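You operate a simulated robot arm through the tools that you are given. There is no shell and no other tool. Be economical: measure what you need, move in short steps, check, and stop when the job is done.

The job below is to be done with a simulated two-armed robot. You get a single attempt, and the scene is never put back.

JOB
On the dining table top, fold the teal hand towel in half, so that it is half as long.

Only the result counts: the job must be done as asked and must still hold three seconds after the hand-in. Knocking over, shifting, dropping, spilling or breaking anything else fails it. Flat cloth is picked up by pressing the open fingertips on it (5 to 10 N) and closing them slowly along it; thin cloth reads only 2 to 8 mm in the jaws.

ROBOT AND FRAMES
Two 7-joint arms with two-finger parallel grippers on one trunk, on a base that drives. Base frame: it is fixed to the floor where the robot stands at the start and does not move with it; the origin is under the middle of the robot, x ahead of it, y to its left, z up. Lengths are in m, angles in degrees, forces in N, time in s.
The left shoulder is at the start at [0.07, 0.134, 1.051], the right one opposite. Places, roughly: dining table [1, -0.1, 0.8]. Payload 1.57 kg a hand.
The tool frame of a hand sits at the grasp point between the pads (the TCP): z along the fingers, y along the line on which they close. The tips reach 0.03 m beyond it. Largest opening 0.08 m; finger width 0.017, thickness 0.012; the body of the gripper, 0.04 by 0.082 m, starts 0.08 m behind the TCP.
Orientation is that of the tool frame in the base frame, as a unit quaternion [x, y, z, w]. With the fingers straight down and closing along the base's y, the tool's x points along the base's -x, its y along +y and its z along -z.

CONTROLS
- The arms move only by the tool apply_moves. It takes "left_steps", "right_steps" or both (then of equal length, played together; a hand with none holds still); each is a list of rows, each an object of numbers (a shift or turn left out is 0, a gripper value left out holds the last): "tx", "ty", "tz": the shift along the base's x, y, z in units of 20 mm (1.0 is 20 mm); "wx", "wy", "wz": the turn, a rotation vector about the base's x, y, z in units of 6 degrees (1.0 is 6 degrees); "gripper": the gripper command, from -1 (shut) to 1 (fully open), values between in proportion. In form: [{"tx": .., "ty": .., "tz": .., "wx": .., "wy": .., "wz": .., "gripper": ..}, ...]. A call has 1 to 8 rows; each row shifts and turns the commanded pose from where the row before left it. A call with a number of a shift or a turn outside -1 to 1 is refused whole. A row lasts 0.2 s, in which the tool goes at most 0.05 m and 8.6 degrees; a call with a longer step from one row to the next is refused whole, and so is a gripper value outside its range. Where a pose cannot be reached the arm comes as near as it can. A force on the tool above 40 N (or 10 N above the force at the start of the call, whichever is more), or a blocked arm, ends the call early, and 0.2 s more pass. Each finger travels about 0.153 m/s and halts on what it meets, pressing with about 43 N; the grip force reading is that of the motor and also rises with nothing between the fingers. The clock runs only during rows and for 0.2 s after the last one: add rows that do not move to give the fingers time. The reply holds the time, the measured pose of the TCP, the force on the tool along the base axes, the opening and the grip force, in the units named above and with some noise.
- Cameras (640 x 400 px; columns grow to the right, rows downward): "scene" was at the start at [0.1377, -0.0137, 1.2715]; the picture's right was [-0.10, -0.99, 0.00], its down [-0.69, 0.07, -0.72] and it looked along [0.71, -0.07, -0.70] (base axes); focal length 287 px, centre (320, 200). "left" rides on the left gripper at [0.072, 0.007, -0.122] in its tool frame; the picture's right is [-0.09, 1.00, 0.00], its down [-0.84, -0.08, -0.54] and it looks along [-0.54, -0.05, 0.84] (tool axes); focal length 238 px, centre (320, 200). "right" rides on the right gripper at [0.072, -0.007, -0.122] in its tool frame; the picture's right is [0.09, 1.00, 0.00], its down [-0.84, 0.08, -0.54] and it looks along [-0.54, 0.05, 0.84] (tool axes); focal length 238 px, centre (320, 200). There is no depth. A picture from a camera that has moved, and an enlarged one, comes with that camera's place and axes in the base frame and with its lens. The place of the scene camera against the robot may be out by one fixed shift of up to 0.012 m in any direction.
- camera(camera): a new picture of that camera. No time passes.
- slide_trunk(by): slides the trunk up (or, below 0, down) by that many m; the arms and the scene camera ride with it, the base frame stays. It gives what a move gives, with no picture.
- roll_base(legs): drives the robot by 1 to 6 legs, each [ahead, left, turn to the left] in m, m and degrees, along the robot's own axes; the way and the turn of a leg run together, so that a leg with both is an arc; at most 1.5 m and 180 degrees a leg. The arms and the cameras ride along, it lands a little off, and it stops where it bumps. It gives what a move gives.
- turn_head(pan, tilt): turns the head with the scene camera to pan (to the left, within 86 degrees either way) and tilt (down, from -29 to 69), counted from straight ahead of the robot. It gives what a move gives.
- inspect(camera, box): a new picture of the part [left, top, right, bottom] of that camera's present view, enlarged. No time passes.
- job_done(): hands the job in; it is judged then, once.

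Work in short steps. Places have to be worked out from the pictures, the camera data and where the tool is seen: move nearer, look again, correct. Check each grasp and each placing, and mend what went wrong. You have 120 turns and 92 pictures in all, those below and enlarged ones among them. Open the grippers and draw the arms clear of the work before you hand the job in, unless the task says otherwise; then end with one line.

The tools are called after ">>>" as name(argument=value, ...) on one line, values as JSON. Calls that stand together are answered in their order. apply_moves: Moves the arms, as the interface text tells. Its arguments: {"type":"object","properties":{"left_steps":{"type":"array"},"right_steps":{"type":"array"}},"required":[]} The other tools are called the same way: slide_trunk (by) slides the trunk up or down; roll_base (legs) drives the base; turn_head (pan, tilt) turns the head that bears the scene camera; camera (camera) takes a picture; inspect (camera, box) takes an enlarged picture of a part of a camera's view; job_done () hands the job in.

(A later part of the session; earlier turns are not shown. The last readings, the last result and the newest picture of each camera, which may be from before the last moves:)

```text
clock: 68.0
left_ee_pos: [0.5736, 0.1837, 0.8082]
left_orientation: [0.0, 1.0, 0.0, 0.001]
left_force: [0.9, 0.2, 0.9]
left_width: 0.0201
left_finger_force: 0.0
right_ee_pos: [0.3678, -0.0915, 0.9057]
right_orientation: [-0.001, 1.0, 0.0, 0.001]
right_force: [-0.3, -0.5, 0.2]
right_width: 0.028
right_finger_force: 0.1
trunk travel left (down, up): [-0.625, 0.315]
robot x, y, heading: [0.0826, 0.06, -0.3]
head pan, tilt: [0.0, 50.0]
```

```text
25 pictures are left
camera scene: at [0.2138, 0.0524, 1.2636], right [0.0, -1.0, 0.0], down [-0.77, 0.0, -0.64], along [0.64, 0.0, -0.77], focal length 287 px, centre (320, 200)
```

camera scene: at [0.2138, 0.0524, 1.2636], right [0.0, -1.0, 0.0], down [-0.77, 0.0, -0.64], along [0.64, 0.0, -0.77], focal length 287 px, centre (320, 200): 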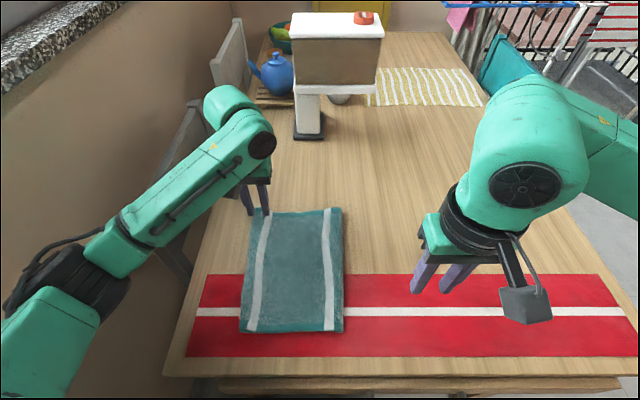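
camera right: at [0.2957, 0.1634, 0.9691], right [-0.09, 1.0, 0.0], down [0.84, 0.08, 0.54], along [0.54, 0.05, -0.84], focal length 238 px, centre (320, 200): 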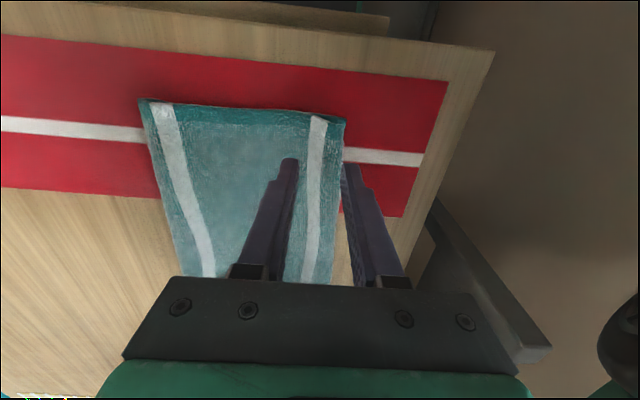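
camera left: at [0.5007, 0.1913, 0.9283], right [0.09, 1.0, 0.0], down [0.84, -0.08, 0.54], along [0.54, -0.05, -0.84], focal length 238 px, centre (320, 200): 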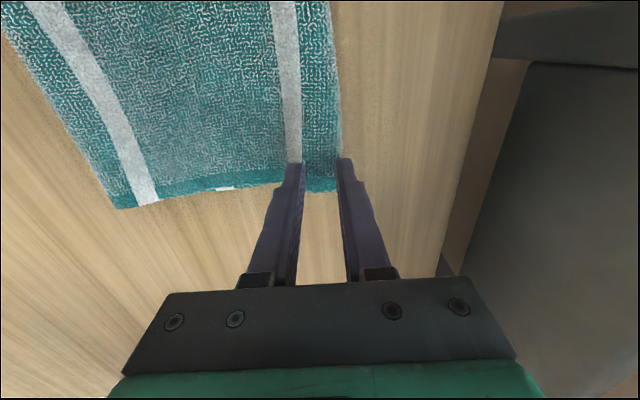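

I zoom in on that far-left edge, since the hem is not visible there and may be curled under.

>>> inspect(camera="left", box=[220, 60, 400, 220])

>>> inspect(camera="scene", box=[220, 190, 370, 350])

```text
2.50 times, centred on (310, 140) of left
camera zoom: at [0.5007, 0.1913, 0.9283], right [0.09, 1.0, 0.0], down [0.84, -0.08, 0.54], along [0.54, -0.05, -0.84], focal length 596 px, centre (345, 350)
```

zoom: 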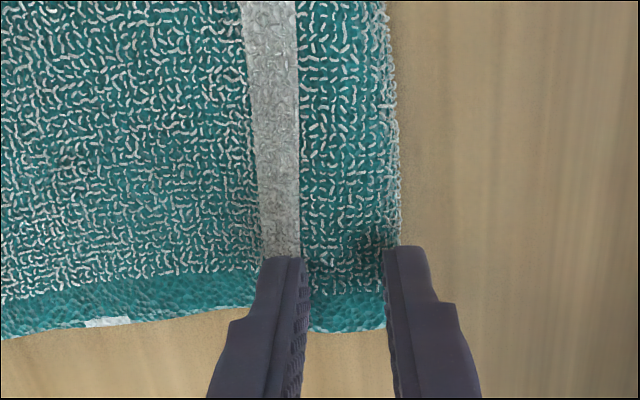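

```text
2.50 times, centred on (295, 270) of scene
camera zoom: at [0.2138, 0.0524, 1.2636], right [0.0, -1.0, 0.0], down [-0.77, 0.0, -0.64], along [0.64, 0.0, -0.77], focal length 718 px, centre (382, 25)
```

zoom: 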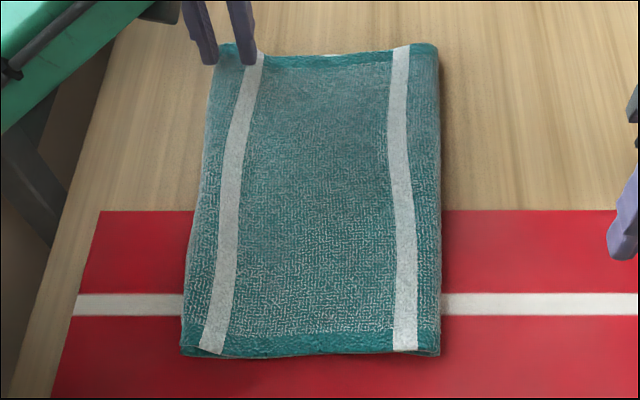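

The hem along the left edge is curled under by about 2–3 cm, so the upper layer is still about 3 cm too long. I'll regrip both corners, lift high to undo the curl and free slack to the fold, then lay them with a final inward motion so the hem trails outward flat. First I bring the right hand back.

>>> apply_moves(right_steps=[{"ty": 1, "gripper": -0.3}, {"ty": 1}, {"ty": 1}, {"ty": 1}, {"ty": 1}, {"ty": 1}, {"ty": 1}, {"ty": 1}])

>>> apply_moves(right_steps=[{"ty": 1}, {"ty": 1}, {"ty": 1}, {"ty": 1}, {"ty": 1, "tz": -1}, {"tz": -1}, {"tz": -1}, {"tz": -1}], left_steps=[{}, {}, {}, {}, {}, {}, {}, {"gripper": -0.35}])

>>> apply_moves(right_steps=[{"tz": -0.8, "ty": 0.2}, {"tz": -0.2}, {}], left_steps=[{"tz": -0.6}, {"tz": -0.2}, {}])

>>> camera(camera="right")

```text
clock: 69.8
left_ee_pos: [0.5742, 0.1859, 0.8071]
left_orientation: [0.001, 1.0, -0.001, 0.001]
left_force: [1.2, 0.7, -0.5]
left_width: 0.02
left_finger_force: 0.0
right_ee_pos: [0.367, 0.0717, 0.9056]
right_orientation: [0.0, 1.0, -0.001, 0.0]
right_force: [-0.9, 0.1, -0.5]
right_width: 0.028
right_finger_force: 0.1
trunk travel left (down, up): [-0.625, 0.315]
robot x, y, heading: [0.0841, 0.0588, 0.2]
head pan, tilt: [0.0, 50.0]
```

```text
clock: 71.6
left_ee_pos: [0.5743, 0.186, 0.8079]
left_orientation: [0.0, 1.0, -0.001, 0.001]
left_force: [0.6, 0.1, -0.2]
left_width: 0.026
left_finger_force: 0.0
right_ee_pos: [0.3679, 0.1704, 0.8254]
right_orientation: [-0.001, 1.0, 0.0, 0.001]
right_force: [0.6, -0.1, 0.4]
right_width: 0.0278
right_finger_force: 0.0
trunk travel left (down, up): [-0.625, 0.315]
robot x, y, heading: [0.0803, 0.056, -0.3]
head pan, tilt: [0.0, 50.0]
```

```text
clock: 72.4
left_ee_pos: [0.5737, 0.1859, 0.7915]
left_orientation: [0.001, 1.0, -0.001, 0.001]
left_force: [-0.2, 0.9, 0.1]
left_width: 0.0259
left_finger_force: 0.1
right_ee_pos: [0.3681, 0.1734, 0.807]
right_orientation: [0.0, 1.0, 0.001, 0.0]
right_force: [-0.5, -0.7, -1.0]
right_width: 0.0278
right_finger_force: 0.1
trunk travel left (down, up): [-0.625, 0.315]
robot x, y, heading: [0.0778, 0.0598, 0.1]
head pan, tilt: [0.0, 50.0]
```

```text
22 pictures are left
camera right: at [0.2963, 0.1673, 0.9283], right [-0.09, 1.0, 0.0], down [0.84, 0.08, 0.54], along [0.54, 0.05, -0.84], focal length 238 px, centre (320, 200)
```

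right: 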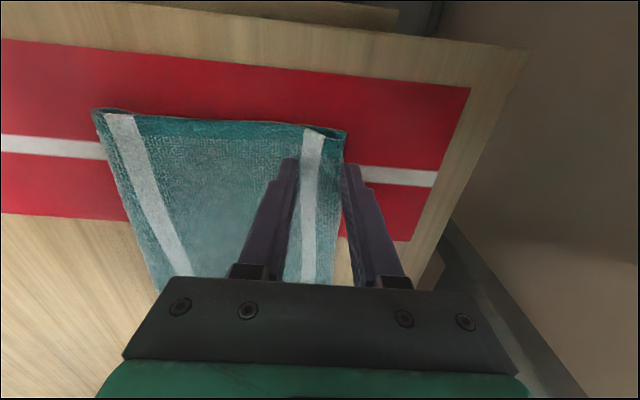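

Both are positioned at the curled edge. I lower to contact.

>>> apply_moves(right_steps=[{"tz": -0.5}, {"tz": -0.35}, {}], left_steps=[{}, {"tz": -0.15}, {}])

>>> apply_moves(right_steps=[{"tz": -0.1}, {}], left_steps=[{"tz": -0.1}, {}])

```text
clock: 73.2
left_ee_pos: [0.5726, 0.1847, 0.7883]
left_orientation: [0.0, 1.0, -0.002, 0.001]
left_force: [-0.3, 0.4, 1.0]
left_width: 0.0259
left_finger_force: 0.1
right_ee_pos: [0.3665, 0.1736, 0.7897]
right_orientation: [-0.001, 1.0, 0.0, 0.001]
right_force: [-0.4, -0.8, 2.9]
right_width: 0.0282
right_finger_force: 0.1
trunk travel left (down, up): [-0.625, 0.315]
robot x, y, heading: [0.0806, 0.0573, -0.2]
head pan, tilt: [0.0, 50.0]
```

```text
clock: 73.8
left_ee_pos: [0.5727, 0.1855, 0.7871]
left_orientation: [0.001, 1.0, -0.001, 0.002]
left_force: [-0.3, -0.2, 3.3]
left_width: 0.0259
left_finger_force: 0.0
right_ee_pos: [0.3674, 0.1736, 0.787]
right_orientation: [0.0, 1.0, 0.001, 0.0]
right_force: [-0.5, 1.7, 6.4]
right_width: 0.028
right_finger_force: 0.1
trunk travel left (down, up): [-0.625, 0.315]
robot x, y, heading: [0.0786, 0.0607, -0.2]
head pan, tilt: [0.0, 50.0]
```

Contact is 3 N left and 6 N right. I press slightly more on the left and close both slowly.

>>> apply_moves(left_steps=[{"tz": -0.07, "gripper": -0.42}, {"gripper": -0.5}, {"gripper": -0.58}, {"gripper": -0.66}, {"gripper": -0.74}, {"gripper": -0.82}, {"gripper": -0.9}, {"gripper": -1}], right_steps=[{"gripper": -0.38}, {"gripper": -0.46}, {"gripper": -0.54}, {"gripper": -0.62}, {"gripper": -0.7}, {"gripper": -0.8}, {"gripper": -0.9}, {"gripper": -1}])

>>> apply_moves(left_steps=[{}, {"tz": 0.5}, {"tz": 0.6}, {"tz": 0.7}, {"tz": 0.7}, {}], right_steps=[{}, {"tz": 0.5}, {"tz": 0.6}, {"tz": 0.7}, {"tz": 0.7}, {}])

>>> camera(camera="left")

>>> camera(camera="right")

```text
clock: 75.6
left_ee_pos: [0.571, 0.185, 0.7847]
left_orientation: [-0.001, 1.0, -0.001, 0.002]
left_force: [-0.3, -0.6, 8.2]
left_width: 0.0038
left_finger_force: 25.0
right_ee_pos: [0.3672, 0.1729, 0.7879]
right_orientation: [-0.001, 1.0, 0.001, 0.001]
right_force: [-1.1, 0.2, 5.7]
right_width: 0.0083
right_finger_force: 26.7
trunk travel left (down, up): [-0.625, 0.315]
robot x, y, heading: [0.0809, 0.0616, -0.1]
head pan, tilt: [0.0, 50.0]
```

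```text
clock: 77.0
left_ee_pos: [0.5731, 0.1852, 0.835]
left_orientation: [0.0, 1.0, -0.001, 0.001]
left_force: [-0.9, -0.3, 0.0]
left_width: 0.0039
left_finger_force: 24.1
right_ee_pos: [0.3679, 0.1727, 0.8367]
right_orientation: [0.0, 1.0, 0.0, 0.001]
right_force: [0.5, 0.2, -0.3]
right_width: 0.0082
right_finger_force: 27.3
trunk travel left (down, up): [-0.625, 0.315]
robot x, y, heading: [0.0814, 0.0575, -0.3]
head pan, tilt: [0.0, 50.0]
```

```text
21 pictures are left
camera left: at [0.5009, 0.1923, 0.9559], right [0.09, 1.0, 0.0], down [0.84, -0.08, 0.54], along [0.54, -0.05, -0.84], focal length 238 px, centre (320, 200)
```

left: 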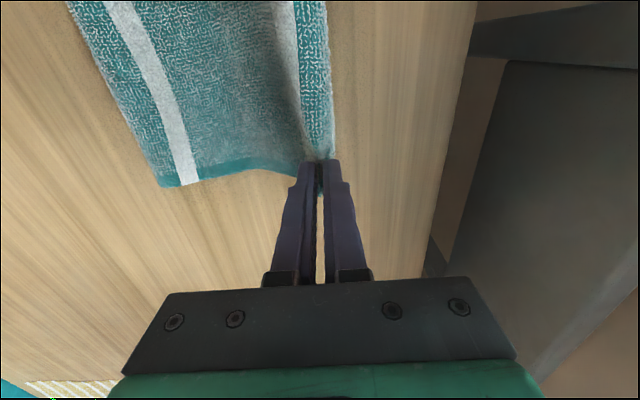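

```text
20 pictures are left
camera right: at [0.2962, 0.1664, 0.9596], right [-0.09, 1.0, 0.0], down [0.84, 0.08, 0.54], along [0.54, 0.05, -0.84], focal length 238 px, centre (320, 200)
```

right: 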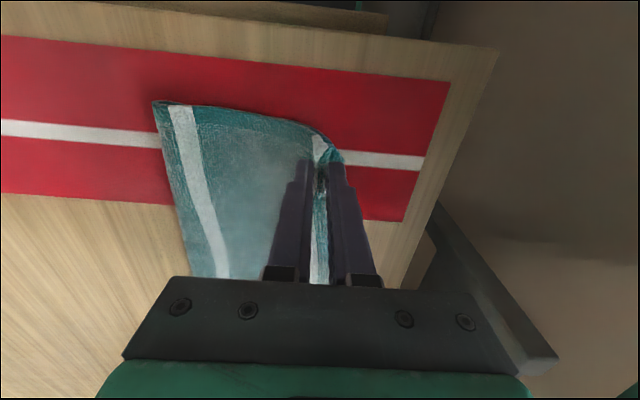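

The right hand reads 8.2 mm, which may be two layers. I zoom in on both before moving.

>>> inspect(camera="right", box=[240, 90, 400, 210])

>>> inspect(camera="left", box=[220, 60, 380, 200])

```text
3.33 times, centred on (320, 150) of right
camera zoom: at [0.2962, 0.1664, 0.9596], right [-0.09, 1.0, 0.0], down [0.84, 0.08, 0.54], along [0.54, 0.05, -0.84], focal length 794 px, centre (320, 367)
```

zoom: 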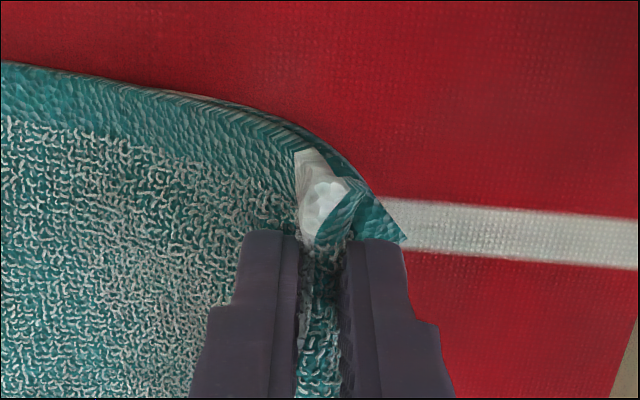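

```text
2.86 times, centred on (300, 130) of left
camera zoom: at [0.5009, 0.1923, 0.9559], right [0.09, 1.0, 0.0], down [0.84, -0.08, 0.54], along [0.54, -0.05, -0.84], focal length 681 px, centre (377, 400)
```

zoom: 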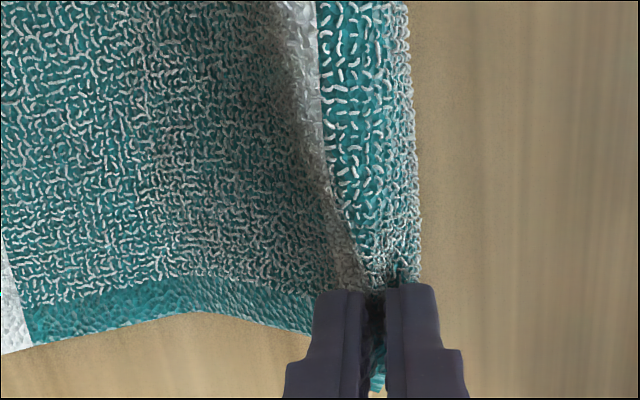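

The right hand has caught both layers. I lower and release it, then lift only the left higher to see what it holds.

>>> apply_moves(right_steps=[{"tz": -0.8}, {"tz": -0.8}, {"gripper": -0.7}, {"gripper": -0.4}, {"gripper": -0.2}, {"tz": 0.7}, {"tz": 1}, {"tz": 1}], left_steps=[{}, {}, {}, {}, {}, {"tz": 0.6, "ty": -0.3}, {"tz": 0.7, "ty": -0.3}, {"tz": 0.7, "ty": -0.3}])

>>> apply_moves(right_steps=[{"tz": 1}, {"tz": 1}, {"ty": -1}, {"ty": -1}, {"ty": -1}, {"ty": -1}, {"ty": -1}, {"ty": -1}])

>>> camera(camera="right")

>>> camera(camera="left")

```text
clock: 78.8
left_ee_pos: [0.5732, 0.1668, 0.8745]
left_orientation: [0.0, 1.0, -0.001, 0.001]
left_force: [-0.1, -0.2, 0.5]
left_width: 0.0038
left_finger_force: 24.8
right_ee_pos: [0.3685, 0.1751, 0.8589]
right_orientation: [0.0, 1.0, 0.0, 0.0]
right_force: [1.1, -0.5, -0.3]
right_width: 0.032
right_finger_force: 0.1
trunk travel left (down, up): [-0.625, 0.315]
robot x, y, heading: [0.082, 0.0545, -0.1]
head pan, tilt: [0.0, 50.0]
```

```text
clock: 80.6
left_ee_pos: [0.5719, 0.1663, 0.8746]
left_orientation: [0.0, 1.0, 0.0, 0.001]
left_force: [0.0, 0.3, 0.3]
left_width: 0.0037
left_finger_force: 24.6
right_ee_pos: [0.3688, 0.053, 0.8987]
right_orientation: [-0.001, 1.0, 0.002, 0.0]
right_force: [0.6, 0.4, 0.5]
right_width: 0.032
right_finger_force: 0.1
trunk travel left (down, up): [-0.625, 0.315]
robot x, y, heading: [0.0842, 0.0607, -0.2]
head pan, tilt: [0.0, 50.0]
```

```text
17 pictures are left
camera right: at [0.2966, 0.0455, 1.0219], right [-0.09, 1.0, 0.0], down [0.84, 0.08, 0.54], along [0.54, 0.05, -0.84], focal length 238 px, centre (320, 200)
```

right: 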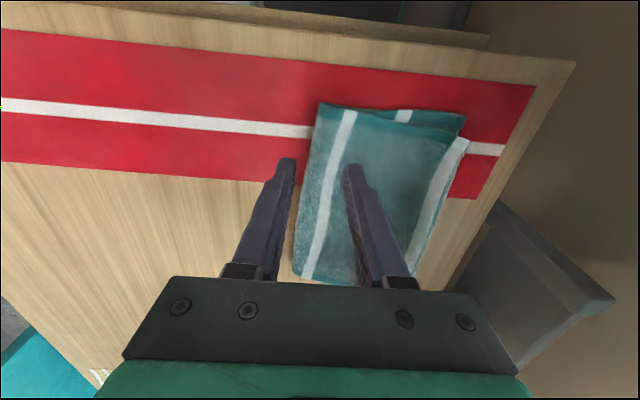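

```text
16 pictures are left
camera left: at [0.5007, 0.1734, 0.9959], right [0.09, 1.0, 0.0], down [0.84, -0.08, 0.54], along [0.54, -0.05, -0.84], focal length 238 px, centre (320, 200)
```

left: 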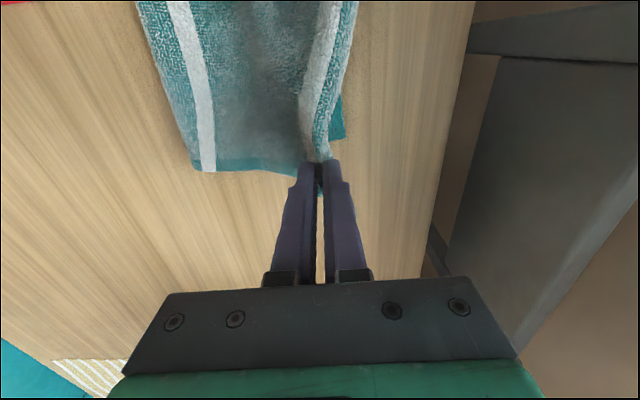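

The left holds only the upper layer; the lower edge is flat at y≈0.19–0.21 with the fold now at about 0.03, so the upper layer is about 4 cm too long. I'll peel the far corner back over to partly unfold, which also frees the curled hem, and then refold with both hands at the right line.

>>> apply_moves(right_steps=[{"ty": -1}, {"ty": -1}, {"ty": -1}, {"ty": -1}, {"ty": -1}, {"ty": -1}, {"ty": -1}, {"ty": -1}])

>>> apply_moves(right_steps=[{"ty": -1}, {"ty": -1}, {"ty": -1}, {"ty": -1}, {}, {}, {}, {}], left_steps=[{"ty": -0.8, "tz": 0.4}, {"ty": -0.9, "tz": 0.4}, {"ty": -0.9, "tz": 0.3}, {"ty": -0.9, "tz": 0.2}, {"ty": -0.9}, {"ty": -0.9}, {"ty": -0.9}, {"ty": -0.9}])

>>> apply_moves(left_steps=[{"ty": -0.9}, {"ty": -0.9, "tz": -0.3}, {"ty": -0.9, "tz": -0.5}, {"ty": -0.9, "tz": -0.6}, {"ty": -0.9, "tz": -0.7}, {"ty": -0.9, "tz": -0.8}, {"ty": -0.5, "tz": -0.6}, {}])

>>> camera(camera="right")

>>> camera(camera="scene")

```text
clock: 82.4
left_ee_pos: [0.5725, 0.1676, 0.8745]
left_orientation: [-0.001, 1.0, -0.001, 0.001]
left_force: [-0.6, 0.9, -0.5]
left_width: 0.0039
left_finger_force: 24.6
right_ee_pos: [0.3677, -0.1072, 0.8984]
right_orientation: [-0.002, 1.0, 0.0, 0.0]
right_force: [0.2, -1.0, -1.1]
right_width: 0.0318
right_finger_force: 0.2
trunk travel left (down, up): [-0.625, 0.315]
robot x, y, heading: [0.0803, 0.0573, -0.2]
head pan, tilt: [0.0, 50.0]
```

```text
clock: 84.2
left_ee_pos: [0.5737, 0.023, 0.8999]
left_orientation: [0.001, 1.0, 0.0, 0.001]
left_force: [-0.3, -0.1, -0.2]
left_width: 0.004
left_finger_force: 24.5
right_ee_pos: [0.3678, -0.1868, 0.8978]
right_orientation: [0.0, 1.0, 0.001, 0.0]
right_force: [0.2, -0.7, 0.0]
right_width: 0.0322
right_finger_force: 0.1
trunk travel left (down, up): [-0.625, 0.315]
robot x, y, heading: [0.0859, 0.0583, -0.5]
head pan, tilt: [0.0, 50.0]
```

```text
clock: 86.0
left_ee_pos: [0.5749, -0.0865, 0.8392]
left_orientation: [-0.001, 1.0, -0.002, 0.001]
left_force: [-0.3, 0.1, -0.7]
left_width: 0.0041
left_finger_force: 25.4
left hand out of reach, approached as far as the arm can: row 7
right_ee_pos: [0.3676, -0.1874, 0.8979]
right_orientation: [0.0, 1.0, -0.001, 0.0]
right_force: [-0.2, 0.3, 0.5]
right_width: 0.0321
right_finger_force: 0.0
trunk travel left (down, up): [-0.625, 0.315]
robot x, y, heading: [0.0854, 0.0603, -0.3]
head pan, tilt: [0.0, 50.0]
```

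```text
15 pictures are left
camera right: at [0.2958, -0.1931, 1.0215], right [-0.09, 1.0, 0.0], down [0.84, 0.08, 0.54], along [0.54, 0.05, -0.84], focal length 238 px, centre (320, 200)
```

right: 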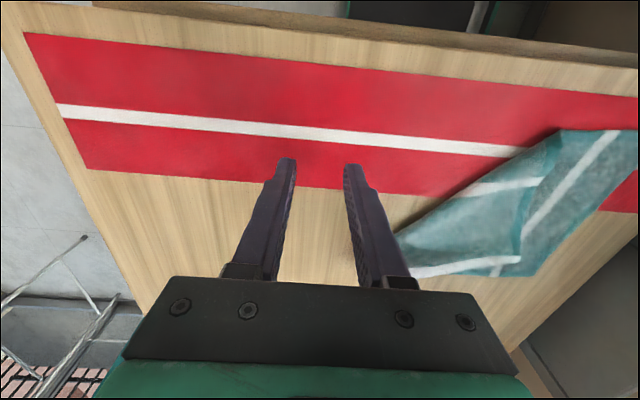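

```text
14 pictures are left
camera scene: at [0.2144, 0.053, 1.2635], right [0.0, -1.0, 0.0], down [-0.77, 0.0, -0.64], along [0.64, 0.0, -0.77], focal length 287 px, centre (320, 200)
```

scene: 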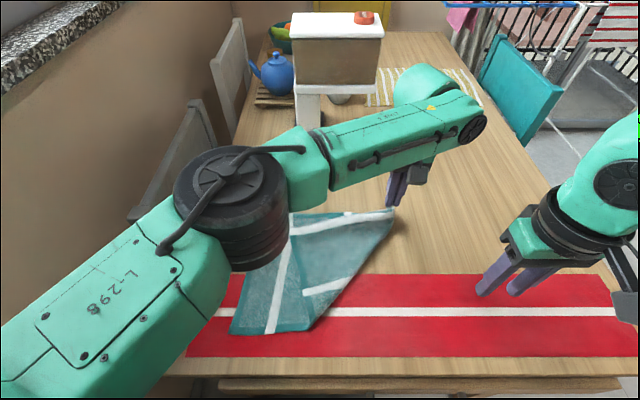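

The towel is peeled diagonally. I continue toward full unfolding by rolling the base right a little, lowering the far corner, and then looking for the near corner.

>>> roll_base(legs=[[0, -0.07, 0]])

>>> apply_moves(left_steps=[{"tz": -0.6}, {"tz": -0.6}, {"tz": -0.4}, {}], right_steps=[{"ty": -1}, {"ty": -1}, {}, {}])

>>> camera(camera="scene")

```text
clock: 87.0
left_ee_pos: [0.5727, -0.1559, 0.8372]
left_orientation: [-0.001, 1.0, 0.0, 0.001]
left_force: [-0.8, 0.0, -0.7]
left_width: 0.0039
left_finger_force: 24.6
right_ee_pos: [0.3672, -0.256, 0.8997]
right_orientation: [0.0, 1.0, 0.001, 0.0]
right_force: [0.7, 0.2, -0.2]
right_width: 0.0322
right_finger_force: 0.1
trunk travel left (down, up): [-0.625, 0.315]
robot x, y, heading: [0.0832, -0.0113, -0.1]
head pan, tilt: [0.0, 50.0]
```

```text
clock: 88.0
left_ee_pos: [0.5739, -0.1551, 0.8051]
left_orientation: [-0.001, 1.0, -0.002, 0.001]
left_force: [0.3, -0.2, -0.4]
left_width: 0.0037
left_finger_force: 24.8
right_ee_pos: [0.3675, -0.296, 0.8973]
right_orientation: [0.0, 1.0, 0.0, 0.0]
right_force: [-0.2, -0.3, 0.1]
right_width: 0.0319
right_finger_force: 0.2
trunk travel left (down, up): [-0.625, 0.315]
robot x, y, heading: [0.0824, -0.0096, -0.2]
head pan, tilt: [0.0, 50.0]
```

```text
13 pictures are left
camera scene: at [0.214, -0.0166, 1.2636], right [0.0, -1.0, 0.0], down [-0.77, 0.0, -0.64], along [0.64, 0.0, -0.77], focal length 287 px, centre (320, 200)
```

scene: 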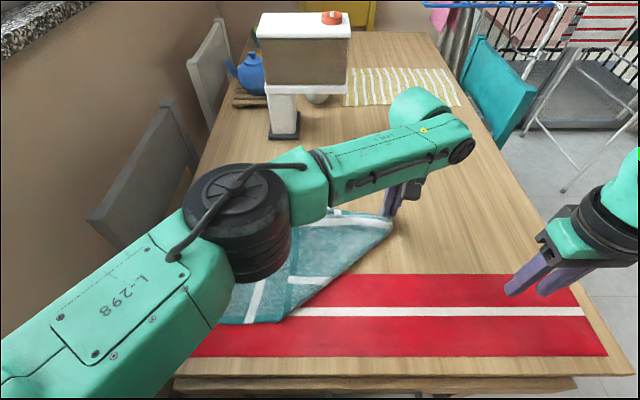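

The near corner is still folded over, resting near (0.40, 0.045) beneath my left arm. I lay the far corner down, release it and withdraw the left arm, then fetch the near corner with the right hand.

>>> apply_moves(left_steps=[{"tz": -0.6}, {"gripper": -0.8}, {"gripper": -0.5}, {"gripper": -0.2}, {"tz": 0.7}, {"tz": 1}, {"tz": 1}, {"tz": 1}])

>>> apply_moves(left_steps=[{"tz": 1, "ty": 1}, {"tz": 1, "ty": 1}, {"ty": 1}, {"ty": 1}, {"ty": 1}, {"ty": 1}, {"ty": 1}, {"ty": 1}])

>>> apply_moves(left_steps=[{"ty": 1}, {"ty": 1}, {"ty": 1}, {"ty": 1}, {"ty": 1}, {"ty": 1}, {"ty": 1}, {"ty": 1}], right_steps=[{"ty": 1}, {"ty": 1}, {"ty": 1}, {"ty": 1}, {"ty": 1}, {"ty": 1}, {"ty": 1}, {"ty": 1}])

>>> camera(camera="scene")

```text
clock: 89.8
left_ee_pos: [0.5735, -0.1564, 0.868]
left_orientation: [-0.001, 1.0, -0.002, 0.002]
left_force: [-0.5, -0.3, 1.0]
left_width: 0.0321
left_finger_force: 0.0
right_ee_pos: [0.3662, -0.297, 0.8989]
right_orientation: [0.0, 1.0, -0.001, 0.001]
right_force: [-0.3, 0.1, 0.3]
right_width: 0.0318
right_finger_force: 0.1
trunk travel left (down, up): [-0.625, 0.315]
robot x, y, heading: [0.0804, -0.0116, -0.2]
head pan, tilt: [0.0, 50.0]
```

```text
clock: 91.6
left_ee_pos: [0.5744, 0.005, 0.9069]
left_orientation: [-0.001, 1.0, -0.001, 0.001]
left_force: [0.5, -0.3, -0.3]
left_width: 0.032
left_finger_force: 0.0
right_ee_pos: [0.3677, -0.2955, 0.8996]
right_orientation: [0.001, 1.0, 0.0, 0.0]
right_force: [-0.1, 0.4, -0.6]
right_width: 0.0319
right_finger_force: 0.1
trunk travel left (down, up): [-0.625, 0.315]
robot x, y, heading: [0.0841, -0.0112, 0.0]
head pan, tilt: [0.0, 50.0]
```

```text
clock: 93.4
left_ee_pos: [0.5728, 0.1671, 0.9067]
left_orientation: [-0.001, 1.0, -0.001, 0.001]
left_force: [-0.1, 0.4, -0.1]
left_width: 0.0322
left_finger_force: 0.2
right_ee_pos: [0.3671, -0.1345, 0.8997]
right_orientation: [0.0, 1.0, -0.001, 0.001]
right_force: [0.0, 0.1, 0.4]
right_width: 0.0322
right_finger_force: 0.0
trunk travel left (down, up): [-0.625, 0.315]
robot x, y, heading: [0.0823, -0.0119, 0.0]
head pan, tilt: [0.0, 50.0]
```

```text
12 pictures are left
camera scene: at [0.2145, -0.0148, 1.2635], right [0.0, -1.0, 0.0], down [-0.77, 0.0, -0.64], along [0.64, 0.0, -0.77], focal length 287 px, centre (320, 200)
```

scene: 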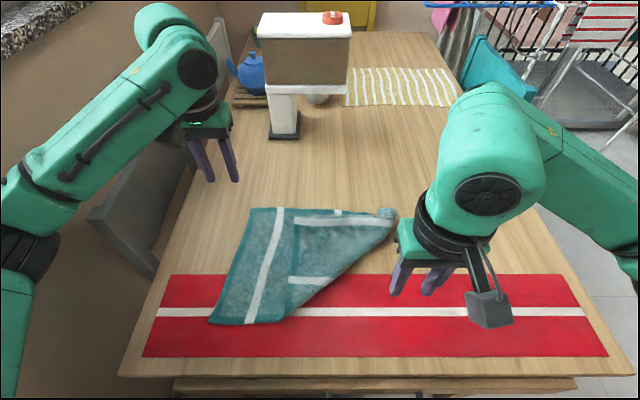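

Now it is clear: the flap's loose corner, the towel's near-right corner, lies at about (0.598, 0.034). I send the right hand there and clear the left hand outward.

>>> apply_moves(right_steps=[{"tx": 1, "ty": 0.9}, {"tx": 1, "ty": 0.9}, {"tx": 1, "ty": 0.9}, {"tx": 1, "ty": 0.9}, {"tx": 1, "ty": 0.9}, {"tx": 1, "ty": 0.9}, {"tx": 1, "ty": 0.9}, {"tx": 1, "ty": 0.9}], left_steps=[{"ty": 0.8, "tz": 0.5}, {"ty": 0.8, "tz": 0.5}, {"ty": 0.8, "tz": 0.5}, {"ty": 0.8}, {"ty": 0.8}, {}, {}, {}])

>>> apply_moves(right_steps=[{"tx": 1}, {"tx": 1}, {"tx": 0.75, "tz": -0.8}, {"tz": -0.9}, {"tz": -0.9}, {"tz": -0.9}, {}])

>>> camera(camera="right")

```text
clock: 95.2
left_ee_pos: [0.5741, 0.2437, 0.9372]
left_orientation: [-0.001, 1.0, -0.002, 0.001]
left_force: [-0.5, 0.3, 0.9]
left_width: 0.0318
left_finger_force: 0.1
right_ee_pos: [0.5269, 0.0079, 0.8996]
right_orientation: [-0.001, 1.0, -0.001, -0.001]
right_force: [-0.7, 0.0, 1.2]
right_width: 0.0322
right_finger_force: 0.1
trunk travel left (down, up): [-0.625, 0.315]
robot x, y, heading: [0.0788, -0.0137, 0.0]
head pan, tilt: [0.0, 50.0]
```

```text
clock: 96.8
left_ee_pos: [0.5741, 0.2442, 0.937]
left_orientation: [0.0, 1.0, -0.002, 0.002]
left_force: [-0.2, -0.5, -0.2]
left_width: 0.0323
left_finger_force: 0.1
right_ee_pos: [0.5815, 0.0075, 0.8302]
right_orientation: [0.001, 1.0, 0.0, 0.001]
right_force: [-0.4, 0.4, -0.2]
right_width: 0.032
right_finger_force: 0.1
trunk travel left (down, up): [-0.625, 0.315]
robot x, y, heading: [0.0831, -0.0124, -0.2]
head pan, tilt: [0.0, 50.0]
```

```text
11 pictures are left
camera right: at [0.5097, 0.0012, 0.9518], right [-0.09, 1.0, 0.0], down [0.84, 0.08, 0.54], along [0.54, 0.05, -0.84], focal length 238 px, centre (320, 200)
```

right: 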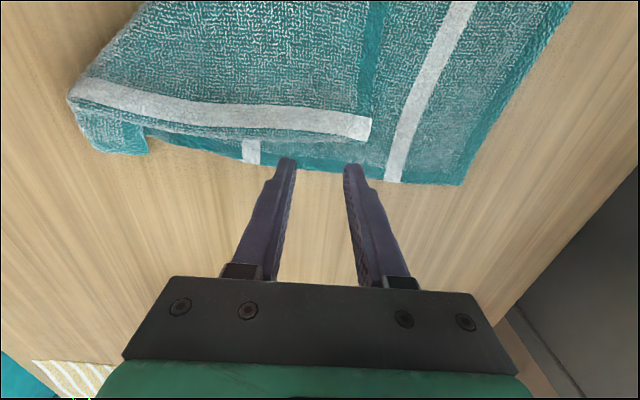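

The flap's corner is at about (0.562, 0.047), with its hem curled under. I pinch it just inside, at (0.54, 0.024).

>>> apply_moves(right_steps=[{"tx": -1, "ty": 0.8}, {"tx": -1}, {"tz": -0.8}, {"tz": -0.8}, {"tz": -0.25}, {}])

>>> apply_moves(right_steps=[{"tz": -0.15}, {}])

```text
clock: 98.2
left_ee_pos: [0.5736, 0.2442, 0.9375]
left_orientation: [-0.001, 1.0, -0.001, 0.001]
left_force: [0.5, 0.1, 0.1]
left_width: 0.0321
left_finger_force: 0.1
right_ee_pos: [0.5417, 0.0236, 0.7917]
right_orientation: [-0.001, 1.0, 0.0, 0.0]
right_force: [-0.4, -0.2, 0.7]
right_width: 0.032
right_finger_force: 0.1
trunk travel left (down, up): [-0.625, 0.315]
robot x, y, heading: [0.0752, -0.0088, -0.2]
head pan, tilt: [0.0, 50.0]
```

```text
clock: 98.8
left_ee_pos: [0.5736, 0.2441, 0.9383]
left_orientation: [-0.002, 1.0, -0.002, 0.002]
left_force: [0.7, -0.4, 0.6]
left_width: 0.0317
left_finger_force: 0.0
right_ee_pos: [0.5414, 0.0245, 0.7879]
right_orientation: [0.0, 1.0, 0.0, 0.002]
right_force: [-1.0, -0.1, 2.2]
right_width: 0.0318
right_finger_force: 0.1
trunk travel left (down, up): [-0.625, 0.315]
robot x, y, heading: [0.0779, -0.0127, -0.2]
head pan, tilt: [0.0, 50.0]
```

Contact at 2 N; I press a little more, close slowly and lift.

>>> apply_moves(right_steps=[{"tz": -0.08, "gripper": -0.3}, {"gripper": -0.4}, {"gripper": -0.5}, {"gripper": -0.6}, {"gripper": -0.7}, {"gripper": -0.8}, {"gripper": -0.9}, {"gripper": -1}])

>>> apply_moves(right_steps=[{}, {"tz": 0.6}, {"tz": 0.8}, {"tz": 0.8}, {}])

>>> camera(camera="right")

```text
clock: 100.6
left_ee_pos: [0.5732, 0.2432, 0.9384]
left_orientation: [-0.001, 1.0, -0.001, 0.002]
left_force: [0.7, -0.4, 0.6]
left_width: 0.0321
left_finger_force: 0.0
right_ee_pos: [0.541, 0.0235, 0.7868]
right_orientation: [0.001, 1.0, 0.0, 0.001]
right_force: [0.5, -2.0, 6.2]
right_width: 0.0061
right_finger_force: 26.1
trunk travel left (down, up): [-0.625, 0.315]
robot x, y, heading: [0.0814, -0.0116, -0.2]
head pan, tilt: [0.0, 50.0]
```

```text
clock: 101.8
left_ee_pos: [0.5726, 0.2433, 0.9367]
left_orientation: [-0.001, 1.0, -0.002, 0.002]
left_force: [0.0, 0.3, 0.8]
left_width: 0.0325
left_finger_force: 0.0
right_ee_pos: [0.5431, 0.0247, 0.8315]
right_orientation: [0.0, 1.0, 0.0, -0.001]
right_force: [0.6, 0.0, -0.5]
right_width: 0.006
right_finger_force: 25.8
trunk travel left (down, up): [-0.625, 0.315]
robot x, y, heading: [0.0829, -0.0098, -0.1]
head pan, tilt: [0.0, 50.0]
```

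```text
10 pictures are left
camera right: at [0.4705, 0.0172, 0.9542], right [-0.09, 1.0, 0.0], down [0.84, 0.08, 0.54], along [0.54, 0.05, -0.84], focal length 238 px, centre (320, 200)
```

right: 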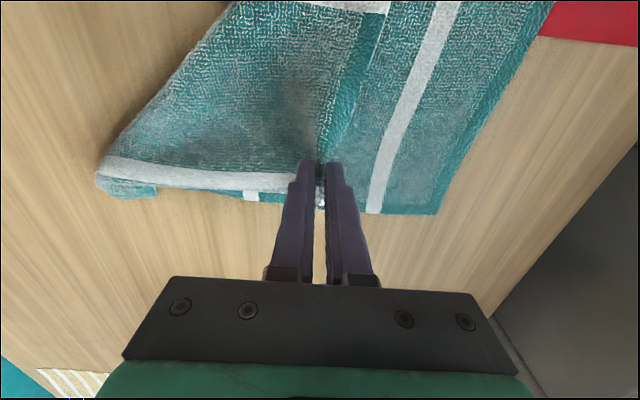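

The right hand lifts only the flap. I carry this corner up and over diagonally toward the near-right, (0.38, −0.165), and lower it.

>>> apply_moves(right_steps=[{"tz": 0.8, "tx": -0.6, "ty": -0.6}, {"tz": 0.8, "tx": -0.8, "ty": -0.9}, {"tz": 0.8, "tx": -0.8, "ty": -0.9}, {"tz": 0.6, "tx": -0.8, "ty": -0.9}, {"tx": -0.8, "ty": -0.9}, {"tx": -0.8, "ty": -0.9}, {"tx": -0.8, "ty": -0.9, "tz": -0.3}, {"tx": -0.8, "ty": -0.9, "tz": -0.5}])

>>> apply_moves(right_steps=[{"tx": -0.8, "ty": -0.9, "tz": -0.6}, {"tx": -0.8, "ty": -0.9, "tz": -0.8}, {"tx": -0.2, "ty": -0.6, "tz": -0.8}, {"ty": -0.3, "tz": -0.8}, {"tz": -0.8}, {"tz": -0.5}, {}])

>>> camera(camera="scene")

```text
clock: 103.6
left_ee_pos: [0.5736, 0.2422, 0.9381]
left_orientation: [-0.001, 1.0, -0.001, 0.001]
left_force: [-0.4, 0.1, 0.0]
left_width: 0.0321
left_finger_force: 0.0
right_ee_pos: [0.4186, -0.115, 0.8748]
right_orientation: [0.0, 1.0, 0.001, 0.001]
right_force: [-0.1, 0.0, 0.2]
right_width: 0.0062
right_finger_force: 26.4
trunk travel left (down, up): [-0.625, 0.315]
robot x, y, heading: [0.0815, -0.011, -0.1]
head pan, tilt: [0.0, 50.0]
```

```text
clock: 105.2
left_ee_pos: [0.5731, 0.2448, 0.9385]
left_orientation: [-0.001, 1.0, -0.001, 0.002]
left_force: [-1.1, 1.1, 0.1]
left_width: 0.0321
left_finger_force: 0.1
right_ee_pos: [0.3812, -0.1674, 0.7899]
right_orientation: [0.0, 1.0, 0.0, 0.0]
right_force: [-1.0, 1.3, 7.2]
right_width: 0.0059
right_finger_force: 26.2
trunk travel left (down, up): [-0.625, 0.315]
robot x, y, heading: [0.0828, -0.0097, 0.0]
head pan, tilt: [0.0, 50.0]
```

```text
9 pictures are left
camera scene: at [0.2134, -0.016, 1.2637], right [0.0, -1.0, 0.0], down [-0.77, 0.0, -0.64], along [0.64, 0.0, -0.77], focal length 287 px, centre (320, 200)
```

scene: 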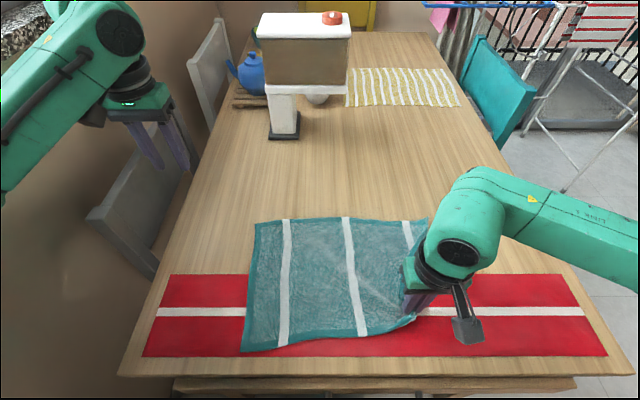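

Excellent, the towel is nearly flat again. I pull this near-right corner another 4.5 cm outward to take up the slack, then release it.

>>> apply_moves(right_steps=[{"tz": 0.6}, {"ty": -0.7, "tx": -0.3}, {"ty": -0.7, "tx": -0.3}, {"ty": -0.7, "tx": -0.3}, {"ty": -0.4, "tz": -0.3}, {"gripper": -0.8}, {"gripper": -0.5}, {"gripper": -0.2}])

>>> apply_moves(right_steps=[{"tz": 0.5}, {"tz": 1}, {"tz": 1}, {"tz": 1}, {"ty": -1}, {"ty": -1}, {"ty": -1}, {"ty": -1}])

>>> camera(camera="scene")

```text
clock: 107.0
left_ee_pos: [0.5736, 0.2441, 0.9377]
left_orientation: [0.0, 1.0, -0.002, 0.001]
left_force: [0.0, -0.1, 0.4]
left_width: 0.0321
left_finger_force: 0.1
right_ee_pos: [0.364, -0.2173, 0.7946]
right_orientation: [-0.001, 1.0, 0.0, 0.0]
right_force: [-0.5, -0.4, 0.9]
right_width: 0.0318
right_finger_force: 0.1
trunk travel left (down, up): [-0.625, 0.315]
robot x, y, heading: [0.0789, -0.0105, -0.3]
head pan, tilt: [0.0, 50.0]
```

```text
clock: 108.8
left_ee_pos: [0.5723, 0.244, 0.9371]
left_orientation: [-0.001, 1.0, -0.001, 0.001]
left_force: [-0.5, -0.4, 0.0]
left_width: 0.032
left_finger_force: 0.1
right_ee_pos: [0.3647, -0.2981, 0.8642]
right_orientation: [0.001, 1.0, 0.001, 0.001]
right_force: [0.3, -0.3, 0.1]
right_width: 0.0316
right_finger_force: 0.1
trunk travel left (down, up): [-0.625, 0.315]
robot x, y, heading: [0.0791, -0.0113, -0.1]
head pan, tilt: [0.0, 50.0]
```

```text
8 pictures are left
camera scene: at [0.2137, -0.0167, 1.2636], right [0.0, -1.0, 0.0], down [-0.77, 0.0, -0.64], along [0.64, 0.0, -0.77], focal length 287 px, centre (320, 200)
```

scene: 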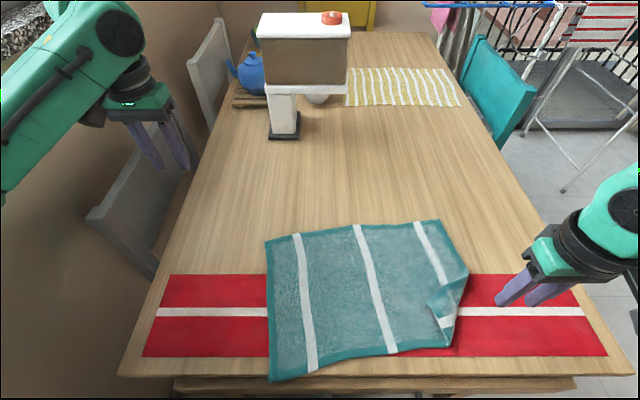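

The towel is flat but turned about 8°, with its near-left corner right at the table's front edge, and the near-right corner tip is flipped in. I'll press lightly with both hands and slide it ahead, the left part more than the right, to straighten it.

>>> apply_moves(left_steps=[{"tx": -0.95, "ty": -1}, {"tx": -0.95, "ty": -1}, {"tx": -0.95, "ty": -1}, {"tx": -0.95, "ty": -1}, {"tx": -0.95, "ty": -1}, {"tx": -0.95, "ty": -1}, {"tx": -0.95, "ty": -1}, {"tx": -0.95, "ty": -1}], right_steps=[{"tx": 0.8, "ty": 0.7}, {"tx": 0.9, "ty": 0.8}, {"tx": 0.9, "ty": 0.8}, {"tx": 0.9, "ty": 0.8}, {"tx": 0.9, "ty": 0.9}, {"tx": 0.9, "ty": 0.9}, {}, {}])

>>> apply_moves(left_steps=[{"ty": -0.9, "tz": -1}, {"ty": -0.9, "tz": -1}, {"tz": -1}, {"tz": -1}, {"tz": -1}, {"tz": -1}, {"tz": -0.8}, {}], right_steps=[{"tz": -1}, {"tz": -1}, {"tz": -1}, {"tz": -0.4}, {}, {}, {}, {}])

>>> apply_moves(left_steps=[{"tz": -0.4}, {}], right_steps=[{"tz": -0.4}, {}])

```text
clock: 110.6
left_ee_pos: [0.4213, 0.0841, 0.9375]
left_orientation: [-0.002, 1.0, -0.001, 0.002]
left_force: [-0.4, 0.9, -0.1]
left_width: 0.0323
left_finger_force: 0.0
right_ee_pos: [0.4709, -0.2004, 0.8651]
right_orientation: [-0.001, 1.0, 0.0, 0.0]
right_force: [0.5, -0.5, -0.2]
right_width: 0.0319
right_finger_force: 0.0
trunk travel left (down, up): [-0.625, 0.315]
robot x, y, heading: [0.0818, -0.0104, -0.1]
head pan, tilt: [0.0, 50.0]
```

```text
clock: 112.4
left_ee_pos: [0.4222, 0.0488, 0.8015]
left_orientation: [-0.001, 1.0, -0.001, 0.002]
left_force: [0.2, 0.7, -0.4]
left_width: 0.0321
left_finger_force: 0.0
right_ee_pos: [0.4711, -0.2007, 0.7976]
right_orientation: [0.0, 1.0, 0.0, -0.001]
right_force: [-0.2, 0.6, 0.2]
right_width: 0.032
right_finger_force: 0.0
trunk travel left (down, up): [-0.625, 0.315]
robot x, y, heading: [0.0808, -0.0082, -0.1]
head pan, tilt: [0.0, 50.0]
```

```text
clock: 113.0
left_ee_pos: [0.4207, 0.0482, 0.7939]
left_orientation: [-0.001, 1.0, -0.001, 0.002]
left_force: [0.3, 0.4, 0.0]
left_width: 0.0323
left_finger_force: 0.0
right_ee_pos: [0.4685, -0.2, 0.7875]
right_orientation: [0.0, 1.0, 0.0, 0.0]
right_force: [-0.4, 1.2, 0.5]
right_width: 0.032
right_finger_force: 0.0
trunk travel left (down, up): [-0.625, 0.315]
robot x, y, heading: [0.0831, -0.0094, 0.0]
head pan, tilt: [0.0, 50.0]
```

The runner lies under x<0.455, so I shift the left contact point to x≈0.485, clear of it, before pressing.

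>>> apply_moves(left_steps=[{"tz": 0.3, "tx": 0.9}, {"tx": 0.9}, {"tx": 0.9}, {"tx": 0.5}, {"tz": -0.5}, {"tz": -0.15}, {}], right_steps=[{"tz": 0.3, "tx": 0.5}, {}, {}, {}, {"tz": -0.3}, {"tz": -0.1}, {}])

>>> apply_moves(left_steps=[{"tz": -0.15}, {}], right_steps=[{"tz": -0.1}, {}])

```text
clock: 114.6
left_ee_pos: [0.4854, 0.0485, 0.7867]
left_orientation: [-0.001, 1.0, -0.002, 0.002]
left_force: [-0.3, -0.1, -0.2]
left_width: 0.0318
left_finger_force: 0.1
right_ee_pos: [0.4808, -0.2004, 0.7871]
right_orientation: [0.0, 1.0, 0.0, 0.0]
right_force: [0.2, -0.6, -0.3]
right_width: 0.0323
right_finger_force: 0.0
trunk travel left (down, up): [-0.625, 0.315]
robot x, y, heading: [0.0829, -0.0116, 0.1]
head pan, tilt: [0.0, 50.0]
```

```text
clock: 115.2
left_ee_pos: [0.4856, 0.048, 0.7839]
left_orientation: [-0.001, 1.0, -0.002, 0.002]
left_force: [1.6, 0.8, 2.6]
left_width: 0.0321
left_finger_force: 0.1
right_ee_pos: [0.4799, -0.2006, 0.7862]
right_orientation: [0.001, 1.0, -0.001, 0.001]
right_force: [0.5, 0.1, 0.2]
right_width: 0.032
right_finger_force: 0.1
trunk travel left (down, up): [-0.625, 0.315]
robot x, y, heading: [0.0785, -0.0087, -0.1]
head pan, tilt: [0.0, 50.0]
```

Left contact is 2.6 N; the right needs 2 mm more. Then I slide the cloth ahead, left by 6.4 cm and right by 2 cm.

>>> apply_moves(left_steps=[{}, {"tx": 0.45}, {"tx": 0.45}, {"tx": 0.45}, {"tx": 0.45}, {"tx": 0.45}, {"tx": 0.45}, {"tx": 0.45}], right_steps=[{"tz": -0.12}, {"tx": 0.15}, {"tx": 0.15}, {"tx": 0.15}, {"tx": 0.15}, {"tx": 0.15}, {"tx": 0.15}, {"tx": 0.15}])

>>> apply_moves(left_steps=[{"tz": 0.5}, {"tz": 1}, {"tz": 1}, {"tz": 1}, {"ty": 1}, {"ty": 1}, {"ty": 1}, {"ty": 1}], right_steps=[{"tz": 0.5}, {"tz": 1}, {"tz": 1}, {"tz": 1}, {"ty": -1}, {"ty": -1}, {"ty": -1}, {"ty": -1}])

>>> apply_moves(left_steps=[{"ty": 1}, {"ty": 1}, {"ty": 1}], right_steps=[{"ty": -1}, {"ty": -1}, {}])

>>> camera(camera="scene")

```text
clock: 117.0
left_ee_pos: [0.5483, 0.0493, 0.7825]
left_orientation: [-0.001, 1.0, -0.001, 0.003]
left_force: [-1.3, -0.1, 2.3]
left_width: 0.0321
left_finger_force: 0.1
right_ee_pos: [0.4997, -0.2007, 0.7832]
right_orientation: [0.0, 1.0, 0.0, 0.001]
right_force: [-1.2, 0.5, 5.4]
right_width: 0.0317
right_finger_force: 0.1
trunk travel left (down, up): [-0.625, 0.315]
robot x, y, heading: [0.082, -0.0116, -0.0]
head pan, tilt: [0.0, 50.0]
```

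```text
clock: 118.8
left_ee_pos: [0.5467, 0.1276, 0.855]
left_orientation: [-0.001, 1.0, -0.002, 0.003]
left_force: [-0.7, -0.5, -0.3]
left_width: 0.0319
left_finger_force: 0.1
right_ee_pos: [0.5009, -0.2795, 0.8532]
right_orientation: [0.0, 1.0, 0.0, 0.001]
right_force: [0.0, -0.3, 0.4]
right_width: 0.032
right_finger_force: 0.1
trunk travel left (down, up): [-0.625, 0.315]
robot x, y, heading: [0.079, -0.0073, -0.2]
head pan, tilt: [0.0, 50.0]
```

```text
clock: 119.6
left_ee_pos: [0.5471, 0.1885, 0.8531]
left_orientation: [-0.001, 1.0, -0.001, 0.002]
left_force: [0.6, -0.4, -0.2]
left_width: 0.0319
left_finger_force: 0.0
right_ee_pos: [0.5019, -0.32, 0.8539]
right_orientation: [0.001, 1.0, 0.0, 0.001]
right_force: [0.6, 0.2, 0.3]
right_width: 0.0321
right_finger_force: 0.1
trunk travel left (down, up): [-0.625, 0.315]
robot x, y, heading: [0.0831, -0.0125, -0.1]
head pan, tilt: [0.0, 50.0]
```

```text
7 pictures are left
camera scene: at [0.2142, -0.0155, 1.2635], right [0.0, -1.0, 0.0], down [-0.77, 0.0, -0.64], along [0.64, 0.0, -0.77], focal length 287 px, centre (320, 200)
```

scene: 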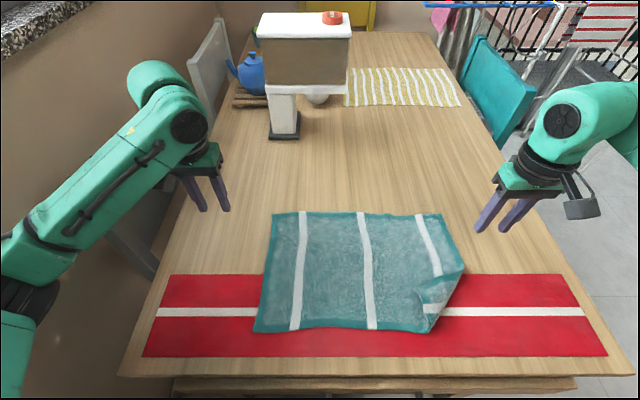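

The towel now lies straight: left edge at y≈0.085–0.095, right edge at −0.28, middle stripe at −0.10. I roll right for reach and bring the left hand over the far-right corner (0.595, −0.28).

>>> roll_base(legs=[[0, -0.18, 0]])

>>> apply_moves(left_steps=[{"ty": -1, "tx": 0.2, "gripper": -0.42}, {"ty": -1, "tx": 0.2}, {"ty": -1, "tx": 0.2}, {"ty": -1, "tx": 0.2}, {"ty": -1, "tx": 0.2}, {"ty": -1, "tx": 0.2}, {"ty": -1, "tx": 0.1}, {"ty": -1}], right_steps=[{"tx": -0.8}, {"tx": -0.8}, {"tx": -0.8}, {"tx": -0.8}, {"tx": -0.8}, {"tx": -0.8}, {}, {}])

>>> apply_moves(left_steps=[{"ty": -1}, {"ty": -1}, {"ty": -1}, {"ty": -1}, {"ty": -1}, {"tz": -0.9}, {"tz": -0.8}, {}])

>>> camera(camera="left")

```text
clock: 121.1
left_ee_pos: [0.5476, 0.0057, 0.8547]
left_orientation: [0.0, 1.0, 0.0, 0.002]
left_force: [-0.4, -0.1, 0.5]
left_width: 0.0321
left_finger_force: 0.1
right_ee_pos: [0.5013, -0.5008, 0.853]
right_orientation: [0.0, 1.0, 0.001, 0.0]
right_force: [-0.2, -0.5, -1.1]
right_width: 0.0319
right_finger_force: 0.0
trunk travel left (down, up): [-0.625, 0.315]
robot x, y, heading: [0.0764, -0.1902, 0.1]
head pan, tilt: [0.0, 50.0]
```

```text
clock: 122.9
left_ee_pos: [0.5751, -0.1537, 0.8531]
left_orientation: [-0.001, 1.0, -0.001, 0.001]
left_force: [-0.3, -0.3, 0.5]
left_width: 0.0231
left_finger_force: 0.1
right_ee_pos: [0.4053, -0.5003, 0.8527]
right_orientation: [0.0, 1.0, 0.0, 0.0]
right_force: [0.6, 1.0, -0.9]
right_width: 0.0321
right_finger_force: 0.0
trunk travel left (down, up): [-0.625, 0.315]
robot x, y, heading: [0.0829, -0.1912, -0.3]
head pan, tilt: [0.0, 50.0]
```

```text
clock: 124.7
left_ee_pos: [0.5741, -0.2529, 0.8201]
left_orientation: [0.0, 1.0, -0.002, 0.002]
left_force: [-0.3, 0.2, -0.2]
left_width: 0.0232
left_finger_force: 0.1
right_ee_pos: [0.4054, -0.499, 0.8519]
right_orientation: [0.0, 1.0, 0.001, 0.0]
right_force: [-0.4, -0.2, 0.4]
right_width: 0.0321
right_finger_force: 0.1
trunk travel left (down, up): [-0.625, 0.315]
robot x, y, heading: [0.081, -0.1915, 0.1]
head pan, tilt: [0.0, 50.0]
```

```text
6 pictures are left
camera left: at [0.5009, -0.2465, 0.9407], right [0.09, 1.0, 0.0], down [0.84, -0.07, 0.55], along [0.54, -0.05, -0.84], focal length 238 px, centre (320, 200)
```

left: 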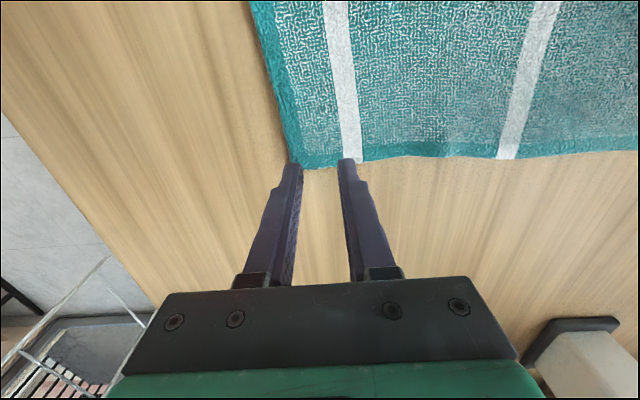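

The far-right corner is at (0.583, −0.282). I place the pinch at (0.566, −0.262) and lower to contact.

>>> apply_moves(left_steps=[{"ty": -0.45, "tx": -0.4}, {"tz": -0.8}, {"tz": -0.7}, {"tz": -0.15}, {}])

>>> apply_moves(left_steps=[{"tz": -0.15}, {}])

```text
clock: 125.9
left_ee_pos: [0.5653, -0.262, 0.7863]
left_orientation: [-0.001, 1.0, -0.001, 0.002]
left_force: [0.1, 1.0, 0.4]
left_width: 0.0231
left_finger_force: 0.1
right_ee_pos: [0.4052, -0.5003, 0.8519]
right_orientation: [0.0, 1.0, 0.0, 0.0]
right_force: [-0.1, -0.5, -1.1]
right_width: 0.0321
right_finger_force: 0.1
trunk travel left (down, up): [-0.625, 0.315]
robot x, y, heading: [0.0822, -0.1906, -0.1]
head pan, tilt: [0.0, 50.0]
```

```text
clock: 126.5
left_ee_pos: [0.5667, -0.2619, 0.7836]
left_orientation: [-0.001, 1.0, -0.001, 0.002]
left_force: [-0.7, -0.2, 2.4]
left_width: 0.0229
left_finger_force: 0.1
right_ee_pos: [0.4047, -0.5003, 0.8516]
right_orientation: [-0.001, 1.0, 0.0, 0.001]
right_force: [-0.4, 0.4, 0.5]
right_width: 0.032
right_finger_force: 0.1
trunk travel left (down, up): [-0.625, 0.315]
robot x, y, heading: [0.0821, -0.1936, -0.2]
head pan, tilt: [0.0, 50.0]
```

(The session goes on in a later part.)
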